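You operate a simulated robot arm through the tools that you are given. There is no shell and no other tool. Be economical: measure what you need, move in short steps, check, and stop when the job is done.

Carry out the task below with a simulated two-armed robot. There is one attempt and no reset: what you move stays moved.

JOB
Fetch the green-band jar from the top of the bench by the tall stack and set it on the top shelf of the roller rack. Stack the film roll that says "329" from the top of the bench by the tall stack on top of the film roll marked "323". Switch the power switch of the sensor tester on. Press the table reset button two times. Press the black button of the button box three times. Put the black knob from the top of the parts table on top of the brown carton there. Put one of the blue cans from the top of the bench by the tall stack on the long yellow plate. Take the white jar and put it on the top of the load on the strap table. Take the block from the top of the load on the strap table and leave it on the top of the load on the turntable. Any order will do. Set down upright: green-band jar, blue can, white jar.

Only the result counts: the job must be done as asked and must still hold three seconds after the hand-in. Knocking over, shifting, dropping, spilling or breaking anything else fails it.

ROBOT AND FRAMES
Two 7-joint arms with vacuum grippers on one trunk, on a base that drives. Base frame: it is fixed to the floor where the robot stands at the start and does not move with it; the origin is under the middle of the robot, x ahead of it, y to its left, z up. Units: mm, degrees, N and s.
The left shoulder is at the start at [70, 174, 1204], the right one opposite. With the tool pointing down near the work surface each hand reaches from about 200 to 780 mm from the robot's upright axis, wherever it stands, measured 20 degrees to its own side. Places, roughly: black button of the button box [-7700, 800, 800]; black knob (5x5x4 cm) [-9600, 300, 800]; block (9x8x8 cm) [2300, -1800, 900]; blue can [750, 250, 750]; carton [-9250, 250, 750]; film roll [1000, 0, 1000]; green-band jar [500, 0, 750]; long yellow plate (11x17x3 cm) [1000, -100, 800]; power switch of the sensor tester [-5200, 5000, 900]; table reset button [-4000, 3100, 700]; top of the load on the strap table [2100, -1700, 900]; top of the load on the turntable [900, -1600, 800]; top shelf of the roller rack (100x15 cm) [-1180, -680, 1160]; white jar [1500, -250, 750]. Payload 3.5 kg a hand.
Tool frame (each hand has its own): the origin (TCP) lies in the middle of the cups' lips, and z points out of the cups. The gripper has 2 cups of 32 mm across, covering 32 by 80 mm (tool x, y); the bellows give 10 mm. With the vacuum on, a cup seals on a smooth face that it is pressed against (1 to 4 N); it does not hold porous or soft things. The pull reaches 76 N.
Orientation is that of the tool frame in the base frame, as a unit quaternion [x, y, z, w]. With the cups facing straight down, the tool's x points along the base's -x, its y along +y and its z along -z.

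CONTROLS
- The arms move only by the tool step_arm. It takes "left_series", "right_series" or both (then of equal length, played together; a hand with none holds still); each is a list of rows, each a list of 2 entries, a list of its own where there are three numbers: the shift along the tool's x, y, z in units of 100 mm (1.0 is 100 mm), then the turn, a rotation vector about the tool's x, y, z in units of 90 degrees (1.0 is 90 degrees). In form: [[[tx, ty, tz], [wx, wy, wz]], ...]. A call has 1 to 10 rows; each row is the pose to reach, as a shift and turn from the pose commanded when the call began, along the tool's axes at that moment. "left_valve" and "right_valve" are, for a hand that has rows, the vacuum: 1 switches it on, -1 off, set as the call begins (left out, the last holds). A call with a number of a shift or a turn outside -1 to 1 is refused whole. Rows are played at 5 a second. More than 50 mm and 8.6 degrees between two rows, or a gripper value outside its range, and nothing of the call is played. A pose out of reach is approached as far as the arm can. The call stops where the force on the tool passes 40 N (or 10 N more than at its start, if that is more) or the arm is blocked; 0.2 s more then pass. The pull builds up within a second once a cup has sealed. Time passes only in rows, and 0.2 s behind the last, so rows that repeat a pose give it time. The reply holds the time, the measured pose of the TCP, the force on the tool along the base axes and the pull of the vacuum, in the units named above and with some noise, with the torque about the TCP (base axes, N m) and any sound that the robot's microphone picked up.
- Cameras (640 x 400 px; columns grow to the right, rows downward): "scene" is now at [93.2, -65.4, 1506.4]; the picture's right is [-0.83, -0.56, 0.00], its down [-0.40, 0.59, -0.70] and it looks along [0.39, -0.58, -0.72] (base axes); focal length 214 px, centre (320, 200). "left" rides on the left gripper at [74, -19, -110] in its tool frame; the picture's right is [0.25, 0.97, 0.00], its down [-0.77, 0.20, -0.60] and it looks along [-0.58, 0.15, 0.80] (tool axes); focal length 218 px, centre (320, 200). "right" rides on the right gripper at [74, 19, -110] in its tool frame; the picture's right is [-0.25, 0.97, 0.00], its down [-0.77, -0.20, -0.60] and it looks along [-0.58, -0.15, 0.80] (tool axes); focal length 218 px, centre (320, 200). There is no depth. A picture from a camera that has moved, and an enlarged one, comes with that camera's place and axes in the base frame and with its lens.
- snapshot(camera): a new picture of that camera. It takes no simulated time.
- move_column(by): slides the trunk up (or, below 0, down) by that many mm; the arms and the scene camera ride with it, the base frame stays. It gives what a move gives, with no picture.
- drive_base(legs): drives the robot by 1 to 6 legs, each [ahead, turn to the left] in mm and degrees, along the robot's own axes; the way and the turn of a leg run together, so that a leg with both is an arc; at most 1500 mm and 180 degrees a leg. The arms and the cameras ride along, it lands a little off, and it stops where it bumps. It gives what a move gives.
- turn_head(pan, tilt): turns the head with the scene camera to pan (to the left, within 86 degrees either way) and tilt (down, from -29 to 69), counted from straight ahead of the robot. It gives what a move gives.
- close_up(camera, box): a new picture of the part [left, top, right, bottom] of that camera's present view, enlarged. It takes no simulated time.
- hand_in(): hands the job in; it is judged then, once.

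Work in short steps. Places have to be worked out from the pictures, the camera data and where the tool is seen: move nearer, look again, correct. Check each grasp and each placing, and mend what went wrong. You have 217 turns and 212 pictures in all, those below and enlarged ones among them. Switch the vacuum off and draw the arms clear of the work before you hand the job in, unless the task says otherwise; then end with one line.

The tools are called after ">>>" as a command line: name --argument value ..., lists and objects as JSON in quotes. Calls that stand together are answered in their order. step_arm: Moves the arms, as the interface text tells. Its arguments: {"type":"object","properties":{"left_series":{"type":"array"},"left_valve":{"type":"number"},"right_series":{"type":"array"},"right_valve":{"type":"number"}},"required":[]} The other tools are called the same way: move_column (by) slides the trunk up or down; drive_base (legs) drives the base; turn_head (pan, tilt) turns the head that bears the scene camera; snapshot (camera) takes a picture; close_up (camera, box) takes an enlarged picture of a part of a camera's view; hand_in () hands the job in.

At the start:

```text
clock: 0.0
left_position: [602.4, 190.0, 1342.7]
left_orientation: [0.001, 1.0, 0.0, 0.0]
left_wrist_force: [0.4, 0.4, -0.4]
left_moment: [0.0, 0.02, 0.01]
left_pull: 0.0
right_position: [454.7, -226.1, 1412.0]
right_orientation: [0.001, 1.0, 0.0, -0.001]
right_wrist_force: [0.2, -0.5, -0.4]
right_moment: [0.0, 0.0, -0.01]
right_pull: 0.1
trunk travel left (down, up): [-700.0, 140.0]
robot x, y, heading: [2.6, -2.0, -0.1]
head pan, tilt: [-56.3, 45.6]
```

scene: 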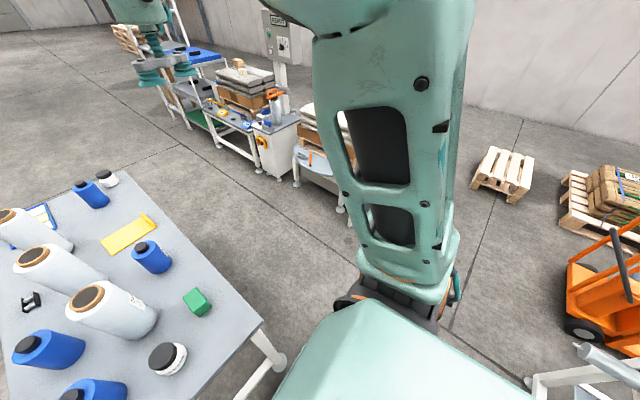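
right: 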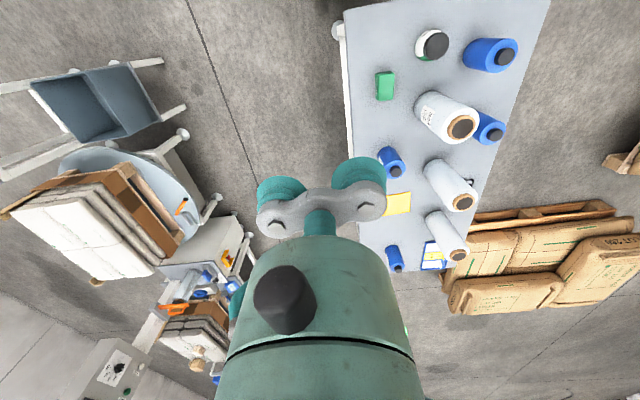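
left: 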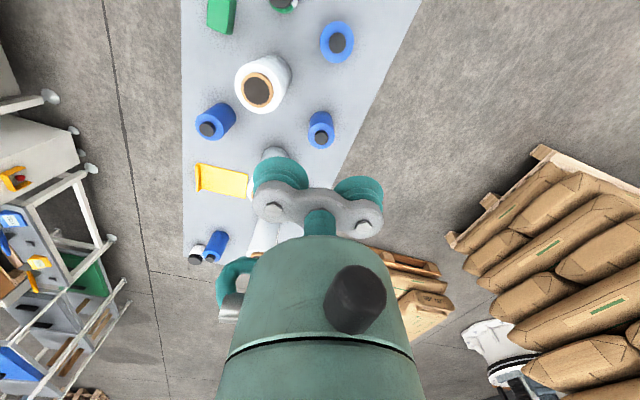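

I'll start by looking at the bench from the front with the head straight ahead.

>>> turn_head --pan 0 --tilt 50

>>> snapshot --camera "scene"

```text
clock: 1.2
left_position: [602.8, 188.9, 1343.0]
left_orientation: [0.001, 1.0, 0.001, 0.0]
left_wrist_force: [0.4, 1.2, -0.2]
left_moment: [0.0, 0.01, -0.05]
left_pull: 0.2
right_position: [455.2, -226.8, 1413.1]
right_orientation: [0.001, 1.0, -0.001, 0.0]
right_wrist_force: [-0.4, 0.2, 0.9]
right_moment: [-0.01, -0.02, 0.01]
right_pull: 0.1
trunk travel left (down, up): [-700.0, 140.0]
robot x, y, heading: [0.2, 2.2, 0.1]
head pan, tilt: [0.0, 50.0]
```

```text
208 pictures are left
camera scene: at [125.3, 1.8, 1500.4], right [0.0, -1.0, 0.0], down [-0.77, 0.0, -0.64], along [0.64, 0.0, -0.77], focal length 214 px, centre (320, 200)
```

scene: 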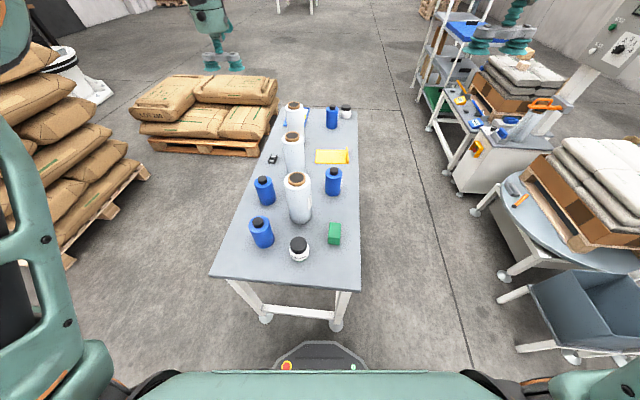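

Bench is straight ahead. I'll enlarge to read the roll labels.

>>> close_up --camera "scene" --box '[200, 90, 380, 290]'

>>> close_up --camera "right" --box '[340, 0, 560, 280]'

>>> close_up --camera "scene" --box '[400, 20, 640, 290]'

```text
2.00 times, centred on (290, 190) of scene
camera zoom: at [125.3, 1.8, 1500.4], right [0.0, -1.0, 0.0], down [-0.77, 0.0, -0.64], along [0.64, 0.0, -0.77], focal length 429 px, centre (380, 220)
```

zoom: 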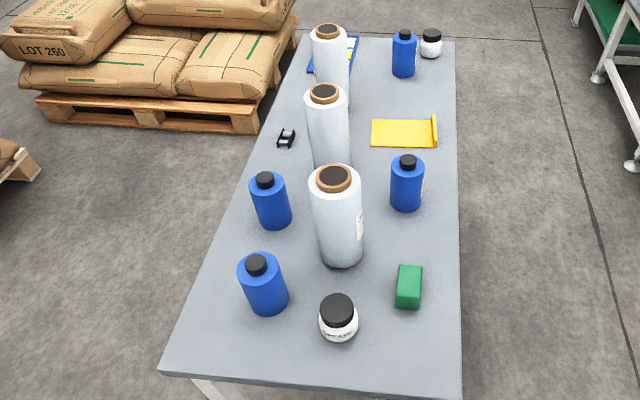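

```text
1.43 times, centred on (450, 140) of right
camera zoom: at [381.8, -207.2, 1523.5], right [0.25, 0.97, 0.0], down [0.77, -0.2, 0.6], along [0.58, -0.15, -0.8], focal length 312 px, centre (134, 286)
```

zoom: 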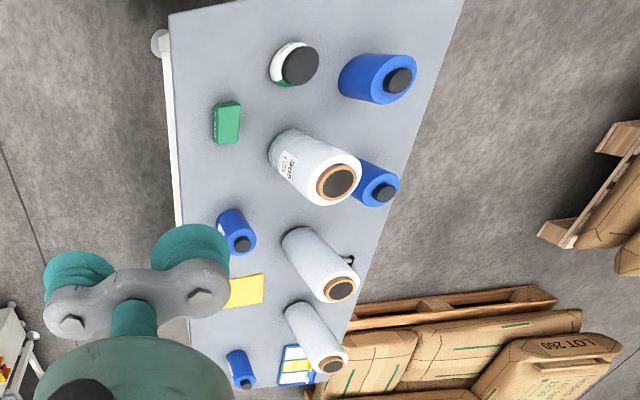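

```text
1.48 times, centred on (520, 155) of scene
camera zoom: at [125.3, 1.8, 1500.4], right [0.0, -1.0, 0.0], down [-0.77, 0.0, -0.64], along [0.64, 0.0, -0.77], focal length 318 px, centre (24, 267)
```

zoom: 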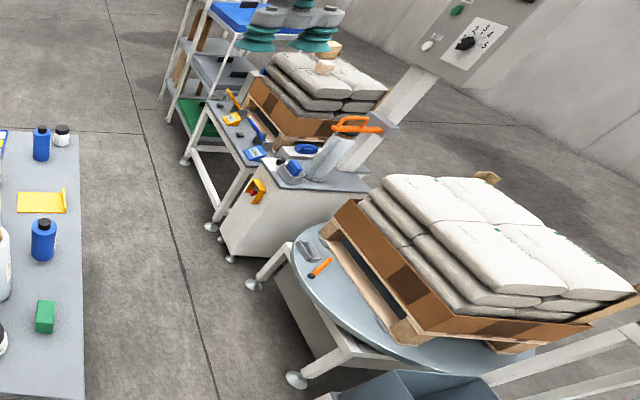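

Zoom on the labels and on the jar near the front edge.

>>> close_up --camera "right" --box '[410, 80, 490, 130]'

>>> close_up --camera "scene" --box '[280, 170, 360, 270]'

>>> close_up --camera "scene" --box '[260, 90, 360, 170]'

```text
8.00 times, centred on (450, 105) of right
camera zoom: at [381.8, -207.2, 1523.5], right [0.25, 0.97, 0.0], down [0.77, -0.2, 0.6], along [0.58, -0.15, -0.8], focal length 1746 px, centre (-720, 960)
```

zoom: 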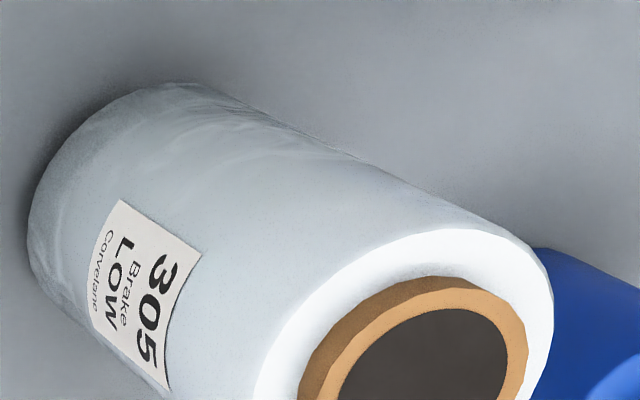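

```text
4.00 times, centred on (320, 220) of scene
camera zoom: at [125.3, 1.8, 1500.4], right [0.0, -1.0, 0.0], down [-0.77, 0.0, -0.64], along [0.64, 0.0, -0.77], focal length 858 px, centre (320, 120)
```

zoom: 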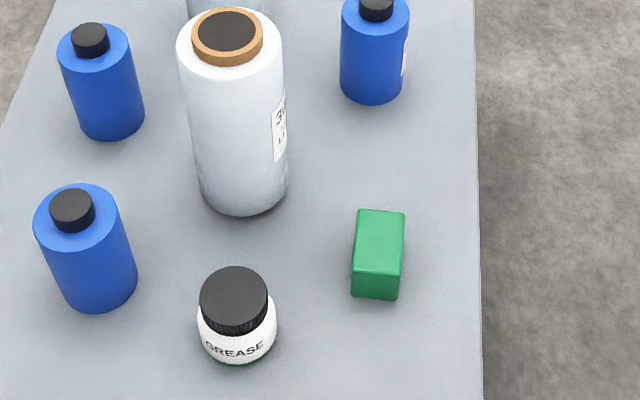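

```text
5.00 times, centred on (310, 130) of scene
camera zoom: at [125.3, 1.8, 1500.4], right [0.0, -1.0, 0.0], down [-0.77, 0.0, -0.64], along [0.64, 0.0, -0.77], focal length 1072 px, centre (370, 550)
```

zoom: 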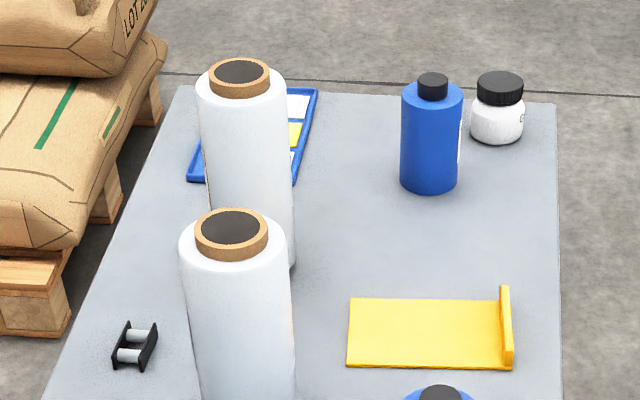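

The near roll is 305, so 323/329 are likely the two others. The jar is around (505, 80). I move the left hand above it and lower the trunk to look through its camera.

>>> step_arm --left_series '[[[0.4, -0.3, 0], [0, 0, 0]], [[0.7, -0.6, 0], [0, 0, 0]], [[0.95, -0.9, 0], [0, 0, 0]], [[0.95, -1.0, 0], [0, 0, 0]]]'

>>> move_column --by -300

>>> snapshot --camera "left"

>>> snapshot --camera "right"

```text
clock: 2.2
left_position: [506.4, 89.8, 1343.1]
left_orientation: [0.0, 1.0, 0.001, -0.001]
left_wrist_force: [0.7, -0.1, 0.0]
left_moment: [-0.01, -0.02, -0.01]
left_pull: 0.1
right_position: [454.6, -226.6, 1412.5]
right_orientation: [0.0, 1.0, 0.0, 0.0]
right_wrist_force: [0.6, 0.2, 0.1]
right_moment: [0.01, -0.01, -0.02]
right_pull: 0.1
trunk travel left (down, up): [-700.0, 140.0]
robot x, y, heading: [1.0, 4.4, -0.0]
head pan, tilt: [0.0, 50.0]
```

```text
clock: 5.2
left_position: [506.9, 90.5, 1042.3]
left_orientation: [0.0, 1.0, 0.0, 0.0]
left_wrist_force: [-1.0, 0.4, 0.4]
left_moment: [0.03, 0.02, 0.01]
left_pull: 0.1
right_position: [453.6, -226.3, 1112.8]
right_orientation: [-0.001, 1.0, 0.0, 0.0]
right_wrist_force: [-1.0, 0.2, 1.1]
right_moment: [0.01, 0.0, 0.01]
right_pull: 0.2
trunk travel left (down, up): [-400.0, 440.0]
robot x, y, heading: [3.3, -0.6, -0.1]
head pan, tilt: [0.0, 50.0]
```

```text
201 pictures are left
camera left: at [433.0, 69.1, 1152.2], right [-0.25, 0.97, 0.0], down [0.77, 0.2, 0.6], along [0.58, 0.15, -0.8], focal length 218 px, centre (320, 200)
```

left: 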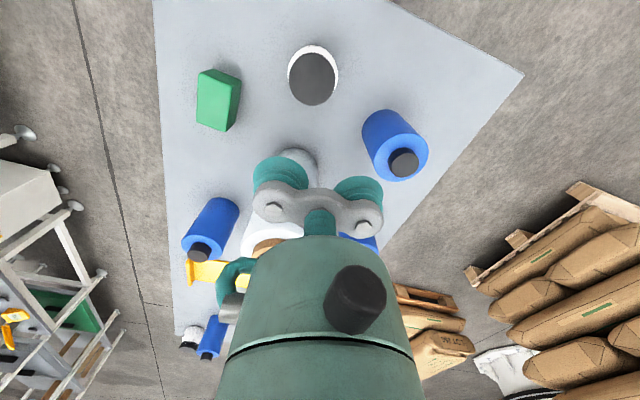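

```text
200 pictures are left
camera right: at [381.6, -207.2, 1223.6], right [0.25, 0.97, 0.0], down [0.77, -0.2, 0.6], along [0.58, -0.15, -0.8], focal length 218 px, centre (320, 200)
```

right: 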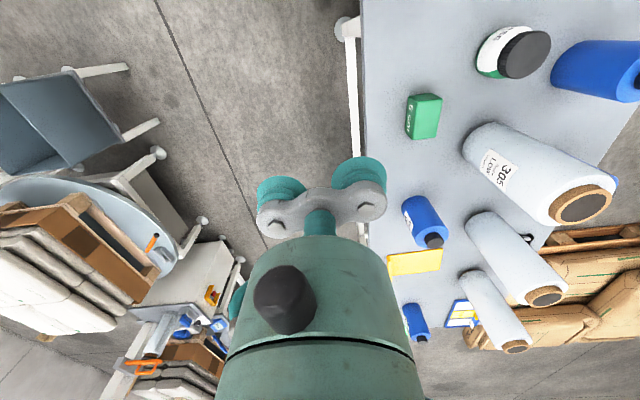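

Stereo from both hand cameras puts the lid at about (474, 71, 851). The lid is ~56 mm wide, so I'll use one cup (−y cup, TCP at y=95). I move over it and partway down.

>>> step_arm --left_series '[[[0.2, 0.03, 0.3], [0, 0, 0]], [[0.33, 0.045, 0.65], [0, 0, 0]], [[0.33, 0.045, 1.0], [0, 0, 0]]]'

>>> snapshot --camera "left"

>>> snapshot --camera "scene"

```text
clock: 6.0
left_position: [474.0, 94.8, 941.2]
left_orientation: [0.0, 1.0, 0.0, 0.0]
left_wrist_force: [0.3, -0.1, 0.3]
left_moment: [0.03, 0.04, -0.01]
left_pull: 0.0
right_position: [453.8, -226.7, 1112.0]
right_orientation: [0.0, 1.0, 0.0, 0.001]
right_wrist_force: [0.2, -0.1, 0.0]
right_moment: [0.04, 0.0, 0.01]
right_pull: 0.1
trunk travel left (down, up): [-400.0, 440.0]
robot x, y, heading: [-2.3, -1.6, 0.1]
head pan, tilt: [0.0, 50.0]
```

```text
199 pictures are left
camera left: at [400.6, 74.2, 1050.6], right [-0.25, 0.97, 0.0], down [0.77, 0.2, 0.6], along [0.58, 0.15, -0.8], focal length 218 px, centre (320, 200)
```

left: 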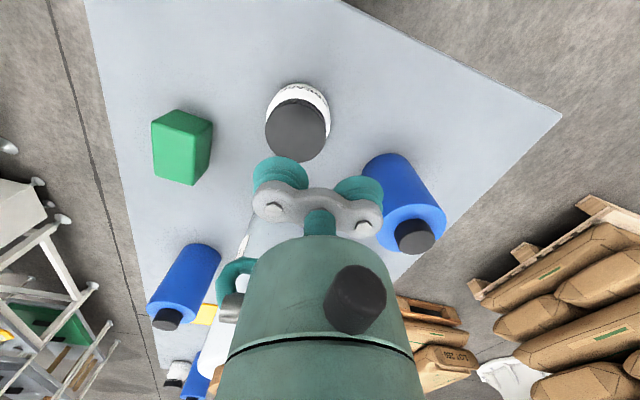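

```text
198 pictures are left
camera scene: at [125.7, 1.9, 1200.4], right [0.0, -1.0, 0.0], down [-0.77, 0.0, -0.64], along [0.64, 0.0, -0.77], focal length 214 px, centre (320, 200)
```

scene: 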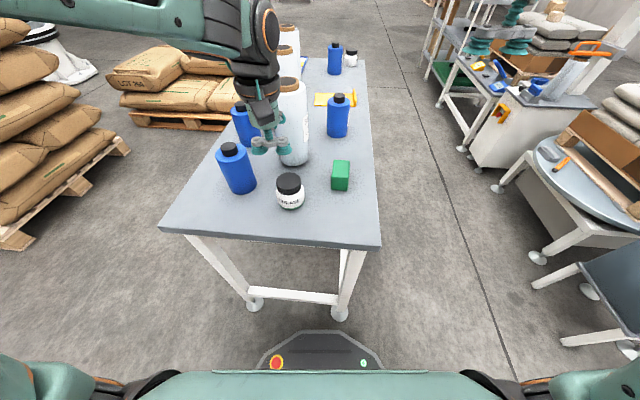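

Lid confirmed at (475, 73, ~848). Descend with vacuum on in small end steps.

>>> step_arm --left_series '[[[0, -0.0, 0.4], [0, 0, 0]], [[0, 0, 0.8], [0, 0, 0]], [[0, 0, 0.92], [0, 0, 0]], [[0, 0, 0.96], [0, 0, 0]], [[0, 0, 1.0], [0, 0, 0]], [[0, 0, 1.0], [0, 0, 0]], [[0, 0, 1.0], [0, 0, 0]]]' --left_valve 1

>>> snapshot --camera "left"

```text
clock: 7.7
left_position: [473.8, 96.2, 843.8]
left_orientation: [0.0, 1.0, -0.001, 0.001]
left_wrist_force: [9.6, 6.7, 27.9]
left_moment: [-1.05, 0.01, 0.31]
left_pull: 37.1
right_position: [455.5, -225.8, 1115.0]
right_orientation: [0.0, 1.0, 0.0, 0.001]
right_wrist_force: [-0.6, -0.8, -0.2]
right_moment: [0.0, -0.02, -0.01]
right_pull: 0.0
trunk travel left (down, up): [-400.0, 440.0]
robot x, y, heading: [3.0, 0.6, -0.1]
head pan, tilt: [0.0, 50.0]
```

```text
197 pictures are left
camera left: at [399.7, 74.1, 953.3], right [-0.25, 0.97, 0.0], down [0.77, 0.2, 0.61], along [0.59, 0.15, -0.8], focal length 218 px, centre (320, 200)
```

left: 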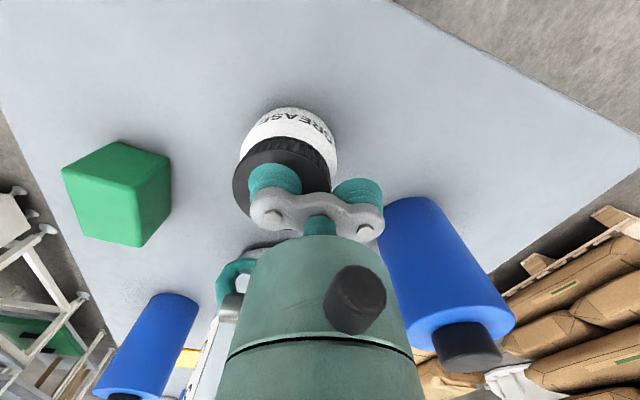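

Sealed (pull 37 N). Lift straight up, then raise the trunk.

>>> step_arm --left_series '[[[0, 0, -0.2], [0, 0, 0]], [[0, 0, -0.6], [0, 0, 0]], [[0, 0, -1.0], [0, 0, 0]]]'

>>> move_column --by 400

>>> turn_head --pan -86 --tilt 25

>>> snapshot --camera "scene"

>>> snapshot --camera "left"

```text
clock: 8.4
left_position: [473.3, 94.5, 943.3]
left_orientation: [0.002, 1.0, 0.0, -0.001]
left_wrist_force: [-0.5, -0.3, -3.0]
left_moment: [-0.61, 0.08, 0.13]
left_pull: 37.7
right_position: [452.8, -226.4, 1112.4]
right_orientation: [0.0, 1.0, 0.0, -0.001]
right_wrist_force: [-0.5, 0.4, -0.4]
right_moment: [-0.01, -0.02, -0.02]
right_pull: 0.1
trunk travel left (down, up): [-400.0, 440.0]
robot x, y, heading: [1.4, -1.6, -0.2]
head pan, tilt: [0.0, 50.0]
```

```text
clock: 12.3
left_position: [473.9, 95.1, 1344.7]
left_orientation: [-0.001, 1.0, 0.0, 0.0]
left_wrist_force: [-0.6, -0.3, -2.8]
left_moment: [-0.6, 0.07, 0.11]
left_pull: 37.8
right_position: [454.6, -227.0, 1513.1]
right_orientation: [0.0, 1.0, 0.0, 0.0]
right_wrist_force: [0.8, 0.4, 0.7]
right_moment: [0.0, 0.01, -0.01]
right_pull: 0.0
trunk travel left (down, up): [-800.0, 40.0]
robot x, y, heading: [-0.6, -0.8, -0.2]
head pan, tilt: [0.0, 50.0]
```

```text
clock: 13.9
left_position: [473.7, 95.6, 1343.2]
left_orientation: [0.0, 1.0, -0.001, 0.0]
left_wrist_force: [-0.3, 1.3, -2.3]
left_moment: [-0.59, 0.08, 0.13]
left_pull: 38.1
right_position: [453.8, -227.1, 1513.6]
right_orientation: [0.001, 1.0, 0.001, 0.0]
right_wrist_force: [-0.2, -0.1, 0.1]
right_moment: [0.01, 0.0, -0.01]
right_pull: 0.2
trunk travel left (down, up): [-800.0, 40.0]
robot x, y, heading: [-1.6, -1.9, 0.1]
head pan, tilt: [-85.9, 25.0]
```

```text
196 pictures are left
camera scene: at [55.2, -89.8, 1637.9], right [-1.0, -0.07, 0.0], down [-0.03, 0.42, -0.91], along [0.06, -0.9, -0.42], focal length 214 px, centre (320, 200)
```

scene: 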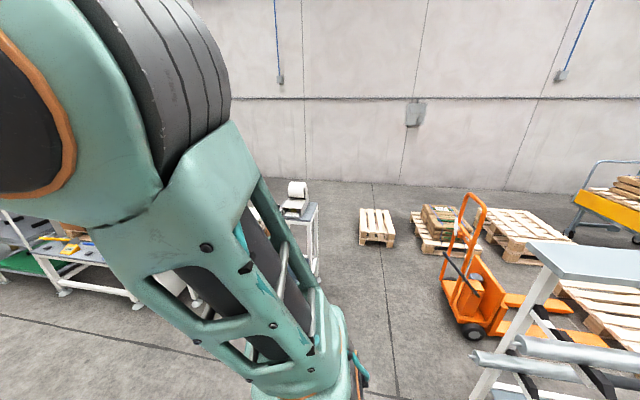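

```text
195 pictures are left
camera left: at [400.9, 74.3, 1452.5], right [-0.25, 0.97, 0.0], down [0.77, 0.2, 0.6], along [0.58, 0.15, -0.8], focal length 218 px, centre (320, 200)
```

left: 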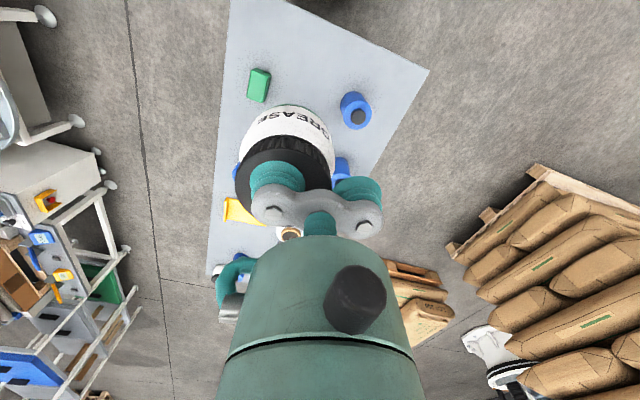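

The rack is behind-right. I back off slightly, turn right toward it and look.

>>> drive_base --legs '[[-120, 0], [0, -120]]'

>>> turn_head --pan -20 --tilt 35

>>> snapshot --camera "scene"

>>> snapshot --camera "right"

```text
clock: 20.1
left_position: [-282.3, -455.5, 1342.8]
left_orientation: [0.869, 0.495, 0.0, 0.0]
left_wrist_force: [0.1, 0.2, -2.4]
left_moment: [0.44, 0.48, 0.15]
left_pull: 37.9
right_position: [-547.0, -275.2, 1512.0]
right_orientation: [0.869, 0.494, 0.0, -0.001]
right_wrist_force: [-0.3, 0.4, 0.1]
right_moment: [-0.05, 0.0, 0.02]
right_pull: 0.0
trunk travel left (down, up): [-800.0, 40.0]
robot x, y, heading: [-121.4, 1.9, -120.8]
head pan, tilt: [-85.9, 25.0]
```

```text
clock: 21.5
left_position: [-282.8, -456.3, 1343.4]
left_orientation: [0.869, 0.494, 0.0, 0.0]
left_wrist_force: [-0.4, -0.1, -2.7]
left_moment: [0.48, 0.5, 0.21]
left_pull: 37.6
right_position: [-549.5, -275.1, 1512.5]
right_orientation: [0.869, 0.495, 0.0, 0.0]
right_wrist_force: [-0.5, -0.1, 0.3]
right_moment: [0.0, -0.02, 0.03]
right_pull: 0.1
trunk travel left (down, up): [-800.0, 40.0]
robot x, y, heading: [-121.6, -0.1, -120.7]
head pan, tilt: [-20.0, 35.0]
```

```text
194 pictures are left
camera scene: at [-217.1, -97.2, 1622.2], right [-0.63, 0.77, 0.0], down [0.44, 0.36, -0.82], along [-0.63, -0.52, -0.57], focal length 214 px, centre (320, 200)
```

scene: 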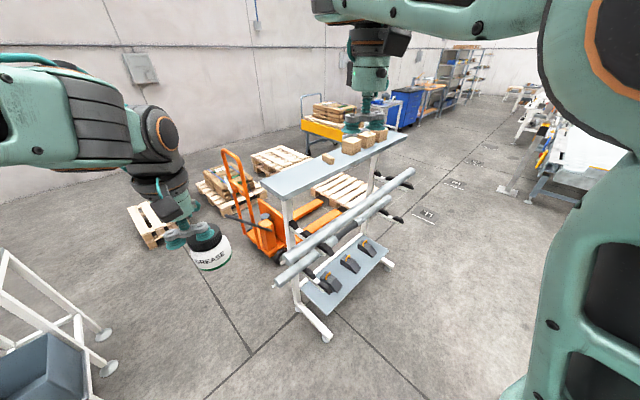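

```text
193 pictures are left
camera right: at [-493.6, -221.8, 1623.5], right [0.7, -0.71, 0.0], down [-0.57, -0.56, 0.6], along [-0.43, -0.42, -0.8], focal length 218 px, centre (320, 200)
```

right: 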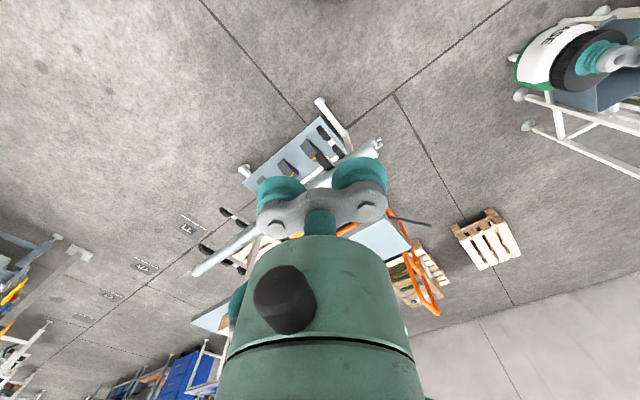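

The shelf runs about x −675…−1700 at y≈−700; the left end is free, with small boxes from x≈−1000. I raise the jar well above the boxes and drive to stand in front, facing −y.

>>> step_arm --left_series '[[[0, 0, -0.4], [0, 0, 0]], [[0, 0, -0.8], [0, 0, 0]], [[0, 0, -1.0], [0, 0, 0]]]'

>>> drive_base --legs '[[0, -55], [830, 0], [0, 85.5]]'

>>> turn_head --pan 0 --tilt 45

>>> snapshot --camera "scene"

>>> snapshot --camera "left"

```text
clock: 22.3
left_position: [-283.3, -455.5, 1441.8]
left_orientation: [0.869, 0.495, 0.0, -0.001]
left_wrist_force: [0.4, -0.7, -3.1]
left_moment: [0.47, 0.46, 0.23]
left_pull: 37.6
right_position: [-548.3, -275.4, 1512.9]
right_orientation: [0.869, 0.494, 0.0, 0.0]
right_wrist_force: [0.2, -0.2, -0.3]
right_moment: [0.0, 0.0, 0.01]
right_pull: 0.1
trunk travel left (down, up): [-800.0, 40.0]
robot x, y, heading: [-119.5, -0.2, -120.6]
head pan, tilt: [-20.0, 35.0]
```

```text
clock: 32.8
left_position: [-852.9, -561.5, 1441.1]
left_orientation: [0.702, 0.712, 0.0, 0.0]
left_wrist_force: [-0.6, 0.3, -2.6]
left_moment: [0.12, 0.65, 0.14]
left_pull: 37.9
right_position: [-1174.1, -547.1, 1512.2]
right_orientation: [0.702, 0.712, 0.0, 0.0]
right_wrist_force: [0.6, 0.6, -0.1]
right_moment: [0.0, 0.0, -0.01]
right_pull: 0.1
trunk travel left (down, up): [-800.0, 40.0]
robot x, y, heading: [-952.2, -90.5, -89.2]
head pan, tilt: [-20.0, 35.0]
```

```text
clock: 33.6
left_position: [-852.3, -563.2, 1440.9]
left_orientation: [0.702, 0.712, 0.0, 0.001]
left_wrist_force: [0.8, 0.6, -2.6]
left_moment: [0.12, 0.66, 0.15]
left_pull: 37.9
right_position: [-1173.3, -547.3, 1512.8]
right_orientation: [0.703, 0.712, 0.0, 0.0]
right_wrist_force: [-0.6, -1.0, -0.8]
right_moment: [-0.02, -0.01, 0.0]
right_pull: 0.0
trunk travel left (down, up): [-800.0, 40.0]
robot x, y, heading: [-952.7, -89.0, -89.3]
head pan, tilt: [0.0, 45.0]
```

```text
192 pictures are left
camera scene: at [-952.7, -218.7, 1607.4], right [-1.0, -0.01, 0.0], down [-0.01, 0.71, -0.71], along [0.01, -0.71, -0.71], focal length 214 px, centre (320, 200)
```

scene: 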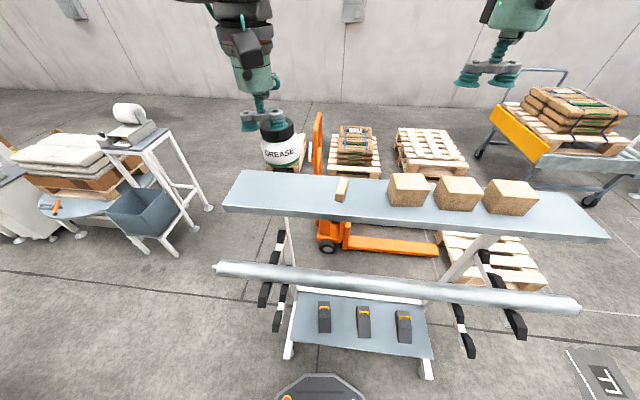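

```text
191 pictures are left
camera left: at [-872.3, -490.6, 1550.8], right [0.96, 0.27, 0.0], down [0.21, -0.77, 0.6], along [0.16, -0.58, -0.8], focal length 218 px, centre (320, 200)
```

left: 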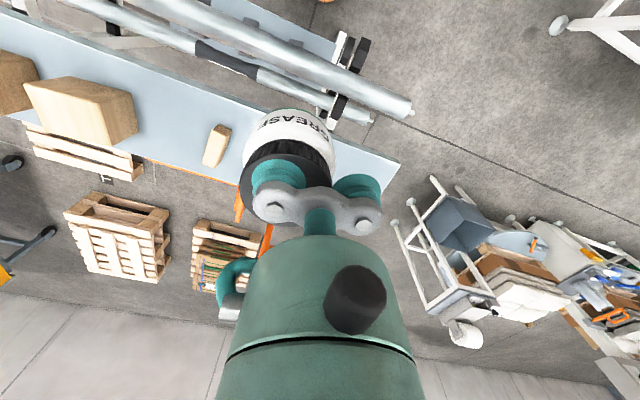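

Shelf's left part is free; small block at x≈−1012. Target jar centre ≈(−810, −718). Move hand there in two shifts and lower to z≈1310.

>>> step_arm --left_series '[[[-0.35, 0.25, 0.1], [0, 0, 0]], [[-0.7, 0.5, 0.3], [0, 0, 0]], [[-1.0, 0.66, 0.5], [0, 0, 0]]]'

>>> step_arm --left_series '[[[-0.3, 0, 0.3], [0, 0, 0]], [[-0.55, 0, 0.6], [0, 0, 0]], [[-0.55, 0, 0.8], [0, 0, 0]]]'

>>> snapshot --camera "scene"

>>> snapshot --camera "left"

```text
clock: 34.4
left_position: [-780.9, -660.2, 1389.6]
left_orientation: [0.703, 0.712, 0.0, -0.001]
left_wrist_force: [-0.2, -0.5, -3.7]
left_moment: [0.19, 0.69, 0.14]
left_pull: 37.5
right_position: [-1172.0, -548.6, 1511.7]
right_orientation: [0.702, 0.712, 0.001, -0.001]
right_wrist_force: [0.7, -0.5, -0.2]
right_moment: [0.0, 0.01, 0.01]
right_pull: 0.1
trunk travel left (down, up): [-800.0, 40.0]
robot x, y, heading: [-950.3, -92.6, -89.4]
head pan, tilt: [0.0, 45.0]
```

```text
clock: 35.2
left_position: [-782.1, -713.9, 1310.3]
left_orientation: [0.702, 0.712, -0.001, 0.0]
left_wrist_force: [0.1, 1.3, -2.7]
left_moment: [0.19, 0.68, 0.15]
left_pull: 37.7
right_position: [-1172.7, -545.4, 1512.8]
right_orientation: [0.702, 0.712, 0.0, 0.0]
right_wrist_force: [0.3, 0.2, 0.5]
right_moment: [0.0, 0.0, -0.01]
right_pull: 0.0
trunk travel left (down, up): [-800.0, 40.0]
robot x, y, heading: [-955.4, -90.6, -89.2]
head pan, tilt: [0.0, 45.0]
```

```text
190 pictures are left
camera scene: at [-953.0, -216.9, 1607.5], right [-1.0, -0.01, 0.0], down [-0.01, 0.71, -0.71], along [0.01, -0.71, -0.71], focal length 214 px, centre (320, 200)
```

scene: 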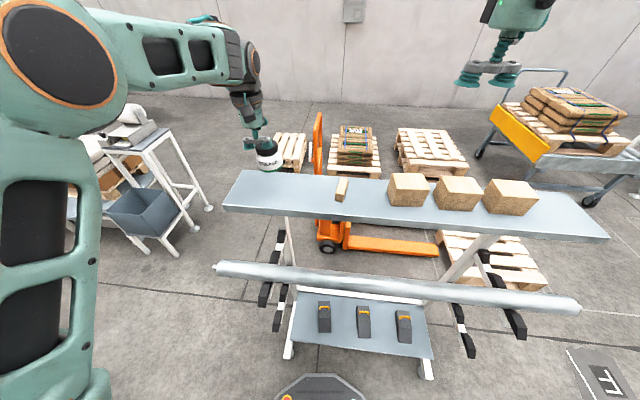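

```text
189 pictures are left
camera left: at [-802.3, -642.2, 1420.7], right [0.96, 0.27, 0.0], down [0.21, -0.77, 0.6], along [0.16, -0.58, -0.8], focal length 218 px, centre (320, 200)
```

left: 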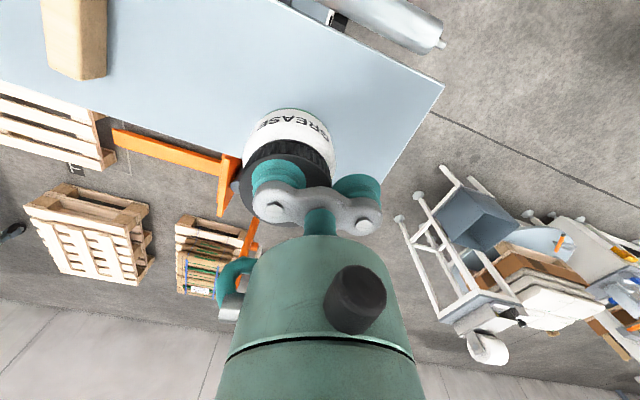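

The jar is centred across the shelf depth (shelf y −638…−800). Lower gently.

>>> step_arm --left_series '[[[0, 0, 0.25], [0, 0, 0]], [[0, 0, 0.45], [0, 0, 0]], [[0, 0, 0.55], [0, 0, 0]], [[0, 0, 0.6], [0, 0, 0]]]'

>>> close_up --camera "scene" --box '[210, 110, 370, 230]'

```text
clock: 36.2
left_position: [-783.2, -717.1, 1250.3]
left_orientation: [0.703, 0.712, 0.0, 0.0]
left_wrist_force: [0.7, 0.0, -3.8]
left_moment: [0.16, 0.68, 0.1]
left_pull: 37.9
right_position: [-1172.2, -547.4, 1512.0]
right_orientation: [0.702, 0.712, 0.001, 0.0]
right_wrist_force: [0.2, 0.6, 1.0]
right_moment: [0.02, 0.01, -0.01]
right_pull: 0.0
trunk travel left (down, up): [-800.0, 40.0]
robot x, y, heading: [-952.0, -88.2, -89.2]
head pan, tilt: [0.0, 45.0]
```

```text
3.33 times, centred on (290, 170) of scene
camera zoom: at [-952.7, -219.7, 1607.2], right [-1.0, -0.01, 0.0], down [-0.01, 0.71, -0.71], along [0.01, -0.71, -0.71], focal length 715 px, centre (420, 300)
```

zoom: 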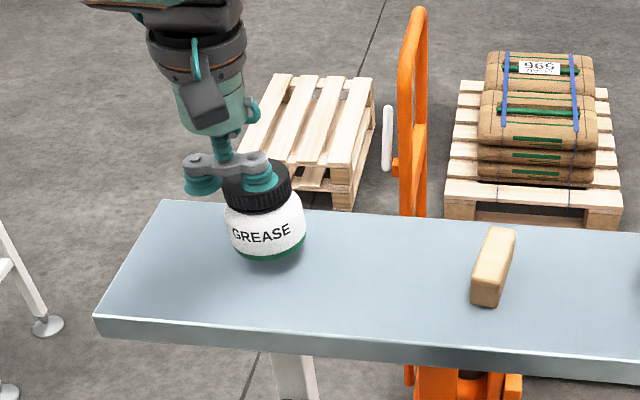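

Nearly touching. Continue in small steps.

>>> step_arm --left_series '[[[0, 0, 0.04], [0, 0, 0]], [[0, 0, 0.08], [0, 0, 0]], [[0, 0, 0.1], [0, 0, 0]]]'

```text
clock: 37.0
left_position: [-783.6, -716.1, 1241.2]
left_orientation: [0.703, 0.712, 0.0, 0.0]
left_wrist_force: [-0.3, -0.2, -3.2]
left_moment: [0.19, 0.68, 0.17]
left_pull: 38.0
right_position: [-1172.2, -546.6, 1512.5]
right_orientation: [0.703, 0.712, 0.0, 0.001]
right_wrist_force: [0.6, 0.1, -0.7]
right_moment: [0.02, 0.01, 0.02]
right_pull: 0.1
trunk travel left (down, up): [-800.0, 40.0]
robot x, y, heading: [-952.4, -89.7, -89.4]
head pan, tilt: [0.0, 45.0]
```

No contact yet (force still the jar's weight). Go on.

>>> step_arm --left_series '[[[0, 0, 0.04], [0, 0, 0]], [[0, 0, 0.08], [0, 0, 0]]]'

>>> close_up --camera "scene" --box '[230, 130, 310, 190]'

```text
clock: 37.6
left_position: [-783.6, -715.3, 1233.1]
left_orientation: [0.703, 0.712, -0.001, 0.0]
left_wrist_force: [-0.7, 0.0, -3.0]
left_moment: [0.13, 0.67, 0.14]
left_pull: 38.5
right_position: [-1173.6, -546.8, 1513.1]
right_orientation: [0.702, 0.712, 0.0, 0.001]
right_wrist_force: [0.2, -0.6, 0.3]
right_moment: [0.01, 0.01, 0.02]
right_pull: 0.0
trunk travel left (down, up): [-800.0, 40.0]
robot x, y, heading: [-955.6, -85.9, -89.1]
head pan, tilt: [0.0, 45.0]
```

```text
6.67 times, centred on (270, 160) of scene
camera zoom: at [-952.7, -219.0, 1607.3], right [-1.0, -0.01, 0.0], down [-0.01, 0.71, -0.71], along [0.01, -0.71, -0.71], focal length 1430 px, centre (653, 467)
```

zoom: 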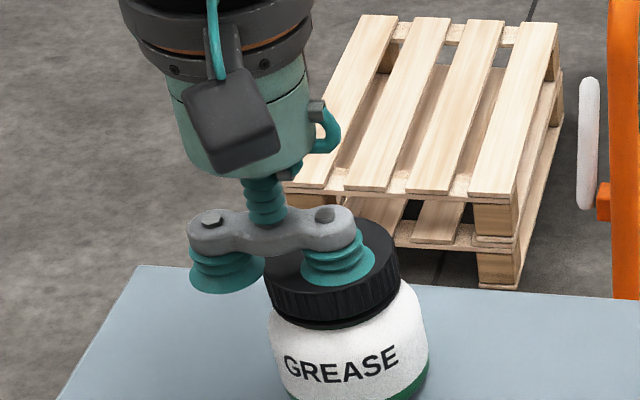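

Still hanging; continue with finer steps and let it stop on load.

>>> step_arm --left_series '[[[0, 0, 0.03], [0, 0, 0]], [[0, 0, 0.06], [0, 0, 0]]]'

>>> step_arm --left_series '[[[0, 0, 0.03], [0, 0, 0]], [[0, 0, 0.05], [0, 0, 0]]]'

>>> close_up --camera "scene" --box '[230, 130, 310, 190]'

```text
clock: 38.2
left_position: [-786.4, -714.3, 1231.5]
left_orientation: [0.702, 0.712, -0.001, 0.0]
left_wrist_force: [-2.1, 1.0, 10.8]
left_moment: [0.11, 0.71, 0.11]
left_pull: 37.6
right_position: [-1175.1, -543.3, 1513.0]
right_orientation: [0.703, 0.711, 0.0, 0.001]
right_wrist_force: [-0.5, 0.3, -0.2]
right_moment: [0.03, -0.01, 0.02]
right_pull: 0.0
trunk travel left (down, up): [-800.0, 40.0]
robot x, y, heading: [-955.6, -88.5, -89.2]
head pan, tilt: [0.0, 45.0]
```

```text
clock: 38.8
left_position: [-787.0, -713.5, 1226.0]
left_orientation: [0.702, 0.712, -0.001, 0.002]
left_wrist_force: [-2.4, -2.9, 27.9]
left_moment: [0.03, 0.91, 0.16]
left_pull: 37.9
right_position: [-1175.4, -543.9, 1512.8]
right_orientation: [0.702, 0.712, 0.0, 0.001]
right_wrist_force: [-0.4, 0.1, 0.6]
right_moment: [0.02, -0.01, 0.03]
right_pull: 0.1
trunk travel left (down, up): [-800.0, 40.0]
robot x, y, heading: [-949.2, -92.2, -89.1]
head pan, tilt: [0.0, 45.0]
```

```text
6.67 times, centred on (270, 160) of scene
camera zoom: at [-955.2, -215.7, 1607.9], right [-1.0, -0.01, 0.0], down [-0.01, 0.71, -0.71], along [0.01, -0.71, -0.71], focal length 1430 px, centre (653, 467)
```

zoom: 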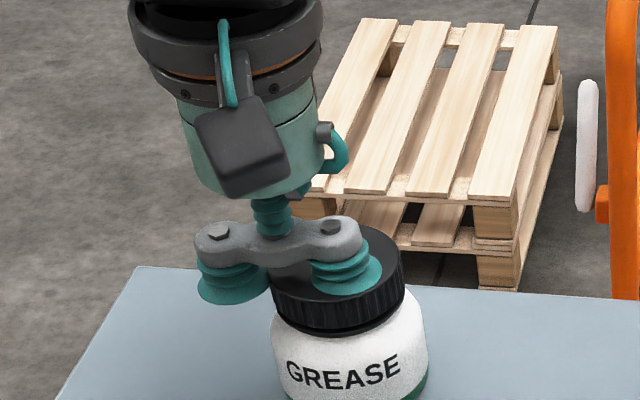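

It stands on the shelf. Ease off slightly while releasing, then lift away.

>>> step_arm --left_series '[[[0, 0, -0.03], [0, 0, 0]], [[0, 0, -0.03], [0, 0, 0]], [[0, 0, -0.03], [0, 0, 0]], [[0, 0, -0.03], [0, 0, 0]], [[0, 0, -0.03], [0, 0, 0]], [[0, 0, -0.1], [0, 0, 0]], [[0, 0, -0.4], [0, 0, 0]], [[0, 0, -0.8], [0, 0, 0]], [[0, 0, -1.0], [0, 0, 0]]]' --left_valve -1

>>> step_arm --left_series '[[[0.4, 0, -0.3], [0, 0, 0]], [[0.8, 0, -0.6], [0, 0, 0]], [[1.0, 0, -1.0], [0, 0, 0]]]'

>>> close_up --camera "scene" --box '[210, 110, 370, 230]'

```text
clock: 40.8
left_position: [-785.2, -713.3, 1320.5]
left_orientation: [0.702, 0.712, 0.0, -0.001]
left_wrist_force: [-0.4, 0.3, -0.1]
left_moment: [0.0, 0.01, -0.03]
left_pull: 0.0
right_position: [-1173.9, -546.1, 1512.2]
right_orientation: [0.702, 0.712, 0.0, 0.0]
right_wrist_force: [-0.4, 0.5, 0.2]
right_moment: [0.0, 0.0, -0.02]
right_pull: 0.1
trunk travel left (down, up): [-800.0, 40.0]
robot x, y, heading: [-950.6, -88.8, -89.4]
head pan, tilt: [0.0, 45.0]
```

```text
clock: 41.6
left_position: [-786.3, -614.2, 1418.2]
left_orientation: [0.703, 0.711, 0.0, 0.001]
left_wrist_force: [0.0, -0.6, 0.5]
left_moment: [0.04, 0.02, -0.02]
left_pull: 0.2
right_position: [-1173.1, -547.0, 1512.6]
right_orientation: [0.703, 0.712, 0.0, 0.0]
right_wrist_force: [0.2, -0.4, 0.1]
right_moment: [-0.03, -0.01, -0.03]
right_pull: 0.0
trunk travel left (down, up): [-800.0, 40.0]
robot x, y, heading: [-952.9, -86.4, -89.4]
head pan, tilt: [0.0, 45.0]
```

```text
3.33 times, centred on (290, 170) of scene
camera zoom: at [-953.1, -218.2, 1607.3], right [-1.0, -0.01, 0.0], down [-0.01, 0.71, -0.71], along [0.01, -0.71, -0.71], focal length 715 px, centre (420, 300)
```

zoom: 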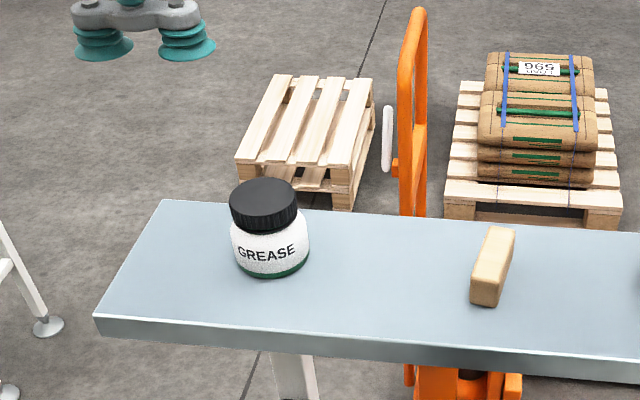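

Green jar is placed upright. Now drive around into the aisle right of the bench (waypoints around the rack end).

>>> drive_base --legs '[[0, 89.4], [452, 0], [0, -43], [790, 0], [0, 43], [870, 0]]'

>>> turn_head --pan 50 --tilt 45

>>> snapshot --camera "scene"

```text
clock: 60.2
left_position: [1480.3, -416.3, 1419.1]
left_orientation: [-0.016, 1.0, 0.0, 0.0]
left_wrist_force: [-0.6, 0.7, 0.6]
left_moment: [0.03, -0.01, -0.01]
left_pull: 0.0
right_position: [1418.6, -804.6, 1513.2]
right_orientation: [-0.016, 1.0, 0.0, 0.001]
right_wrist_force: [-0.8, 0.1, 0.7]
right_moment: [0.02, -0.02, 0.04]
right_pull: 0.0
trunk travel left (down, up): [-800.0, 40.0]
robot x, y, heading: [960.3, -594.6, 2.0]
head pan, tilt: [0.0, 45.0]
```

```text
clock: 61.4
left_position: [1480.8, -416.3, 1418.1]
left_orientation: [-0.017, 1.0, 0.0, 0.0]
left_wrist_force: [0.8, 0.4, 0.2]
left_moment: [-0.02, -0.01, 0.01]
left_pull: 0.1
right_position: [1420.5, -804.9, 1512.6]
right_orientation: [-0.016, 1.0, 0.0, 0.0]
right_wrist_force: [0.2, 0.5, -0.5]
right_moment: [0.03, 0.02, -0.01]
right_pull: 0.1
trunk travel left (down, up): [-800.0, 40.0]
robot x, y, heading: [961.3, -593.4, 1.8]
head pan, tilt: [50.0, 45.0]
```

```text
184 pictures are left
camera scene: at [1056.3, -525.6, 1607.4], right [0.79, -0.62, 0.0], down [-0.44, -0.56, -0.71], along [0.44, 0.56, -0.71], focal length 214 px, centre (320, 200)
```

scene: 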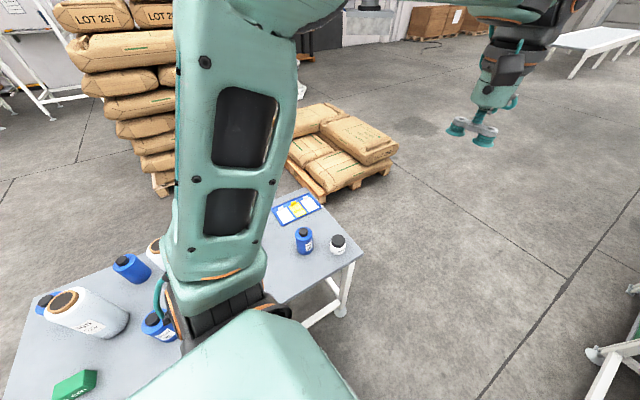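

At (961,−593). Turn left to face the bench and look.

>>> drive_base --legs '[[0, 88.2]]'

>>> turn_head --pan 0 --tilt 48

>>> snapshot --camera "scene"

>>> snapshot --camera "left"

>>> snapshot --camera "right"

```text
clock: 65.5
left_position: [811.2, -61.4, 1417.9]
left_orientation: [-0.699, 0.715, 0.0, 0.0]
left_wrist_force: [-0.2, 0.5, 0.4]
left_moment: [0.0, -0.01, 0.02]
left_pull: 0.0
right_position: [1195.7, -143.6, 1512.4]
right_orientation: [-0.699, 0.715, 0.0, 0.001]
right_wrist_force: [0.2, -0.4, 0.4]
right_moment: [0.03, 0.0, -0.03]
right_pull: 0.0
trunk travel left (down, up): [-800.0, 40.0]
robot x, y, heading: [959.3, -588.9, 88.7]
head pan, tilt: [50.0, 45.0]
```

```text
clock: 66.6
left_position: [811.5, -61.8, 1417.3]
left_orientation: [-0.699, 0.715, 0.001, 0.0]
left_wrist_force: [-0.8, 0.0, 1.5]
left_moment: [0.02, 0.04, -0.01]
left_pull: 0.0
right_position: [1194.9, -143.8, 1512.1]
right_orientation: [-0.699, 0.715, 0.0, 0.0]
right_wrist_force: [-0.3, 0.2, -0.1]
right_moment: [-0.02, 0.03, -0.02]
right_pull: 0.1
trunk travel left (down, up): [-800.0, 40.0]
robot x, y, heading: [958.0, -592.2, 88.7]
head pan, tilt: [0.0, 48.0]
```

```text
183 pictures are left
camera scene: at [959.3, -462.2, 1603.2], right [1.0, -0.02, 0.0], down [-0.02, -0.74, -0.67], along [0.01, 0.67, -0.74], focal length 214 px, centre (320, 200)
```

scene: 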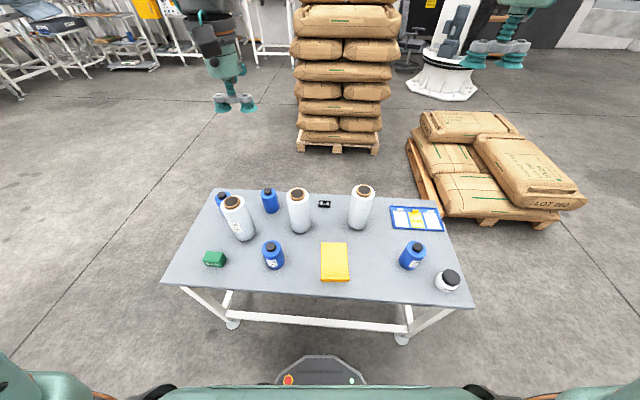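

```text
182 pictures are left
camera left: at [828.9, -136.9, 1528.0], right [-0.97, -0.23, 0.0], down [-0.18, 0.78, 0.6], along [-0.14, 0.59, -0.8], focal length 218 px, centre (320, 200)
```

left: 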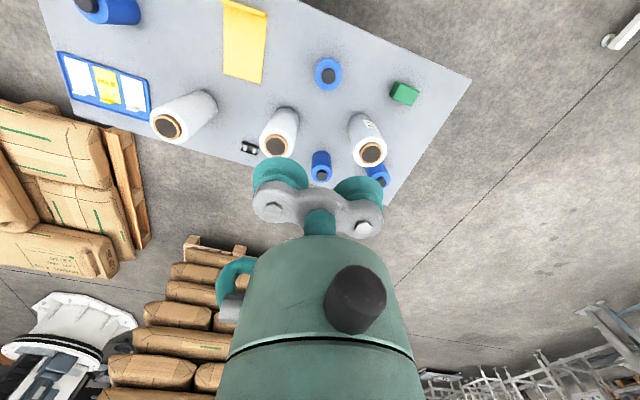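

```text
181 pictures are left
camera right: at [1175.1, -216.8, 1623.5], right [-0.96, 0.28, 0.0], down [0.22, 0.77, 0.6], along [0.17, 0.58, -0.8], focal length 218 px, centre (320, 200)
```

right: 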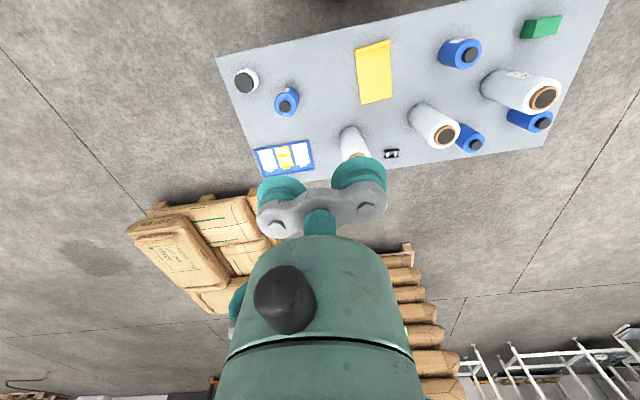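

Positions agree with earlier estimates (rolls at (878,117) and (1138,133), tops ~1000). Zoom to find labels on the two rolls.

>>> close_up --camera "scene" --box '[270, 170, 390, 250]'

>>> close_up --camera "left" --box '[140, 70, 310, 180]'

>>> close_up --camera "right" --box '[330, 80, 480, 180]'

```text
5.00 times, centred on (330, 210) of scene
camera zoom: at [959.3, -462.2, 1603.2], right [1.0, -0.02, 0.0], down [-0.02, -0.74, -0.67], along [0.01, 0.67, -0.74], focal length 1072 px, centre (270, 150)
```

zoom: 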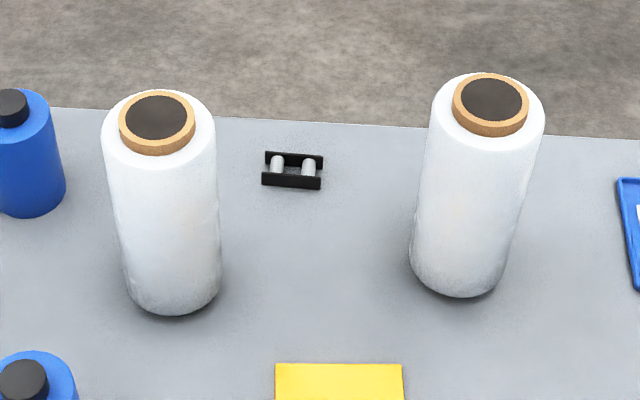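

```text
3.64 times, centred on (225, 125) of left
camera zoom: at [828.9, -136.9, 1528.0], right [-0.97, -0.23, 0.0], down [-0.18, 0.78, 0.6], along [-0.14, 0.59, -0.8], focal length 794 px, centre (666, 473)
```

zoom: 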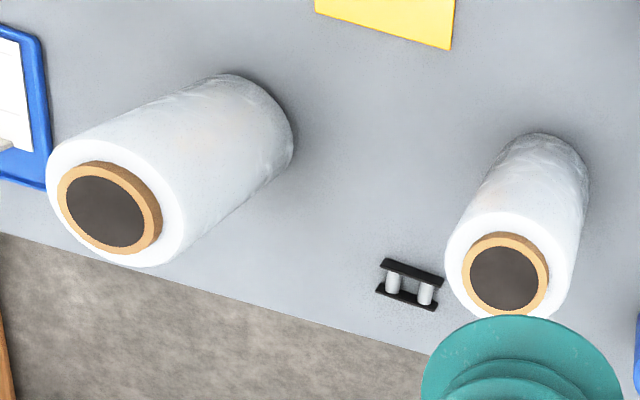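

```text
4.00 times, centred on (405, 130) of right
camera zoom: at [1175.1, -216.8, 1623.5], right [-0.96, 0.28, 0.0], down [0.22, 0.77, 0.6], along [0.17, 0.58, -0.8], focal length 873 px, centre (-20, 480)
```

zoom: 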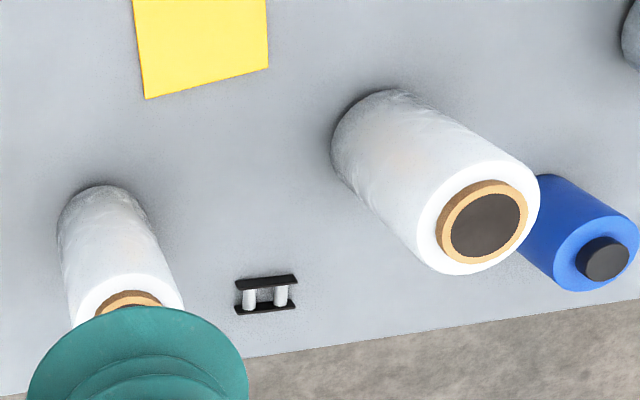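

Labels face away from here. I'll lift one roll, read it, and decide. First drive ahead 90 mm for better reach (base front stays clear of the bench legs), and bring the left hand over roll 2.

>>> drive_base --legs '[[90, 0]]'

>>> step_arm --left_series '[[[-0.3, -0.1, 0.3], [0, 0, 0]], [[-0.6, -0.3, 0.6], [0, 0, 0]], [[-0.9, -0.4, 1.0], [0, 0, 0]]]'

>>> snapshot --camera "left"

>>> snapshot --camera "scene"

```text
clock: 67.7
left_position: [812.5, 13.5, 1425.0]
left_orientation: [-0.7, 0.714, 0.005, 0.004]
left_wrist_force: [-0.8, -1.0, 1.1]
left_moment: [0.07, 0.0, 0.0]
left_pull: 0.2
right_position: [1196.6, -71.2, 1518.1]
right_orientation: [-0.699, 0.715, 0.006, 0.005]
right_wrist_force: [1.0, -0.6, 0.1]
right_moment: [0.06, -0.01, -0.01]
right_pull: 0.1
trunk travel left (down, up): [-800.0, 40.0]
robot x, y, heading: [962.7, -504.4, 88.6]
head pan, tilt: [0.0, 48.0]
```

```text
refused: row 3 steps farther than a row can; nothing moved
```

```text
177 pictures are left
camera left: at [830.5, -63.2, 1533.7], right [-0.97, -0.23, 0.0], down [-0.18, 0.77, 0.61], along [-0.14, 0.6, -0.79], focal length 218 px, centre (320, 200)
```

left: 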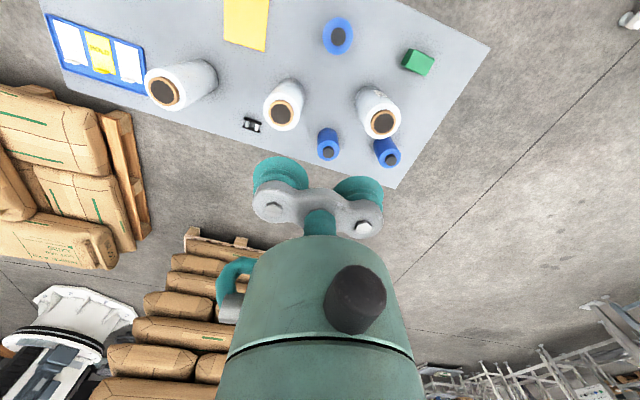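

```text
176 pictures are left
camera scene: at [961.0, -388.8, 1604.6], right [1.0, -0.02, 0.0], down [-0.02, -0.74, -0.68], along [0.02, 0.68, -0.74], focal length 214 px, centre (320, 200)
```

scene: 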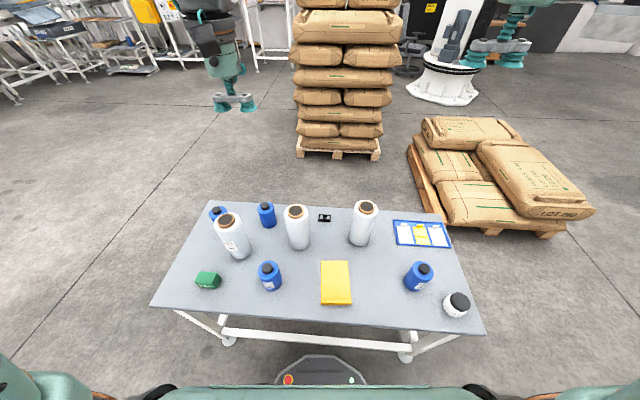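

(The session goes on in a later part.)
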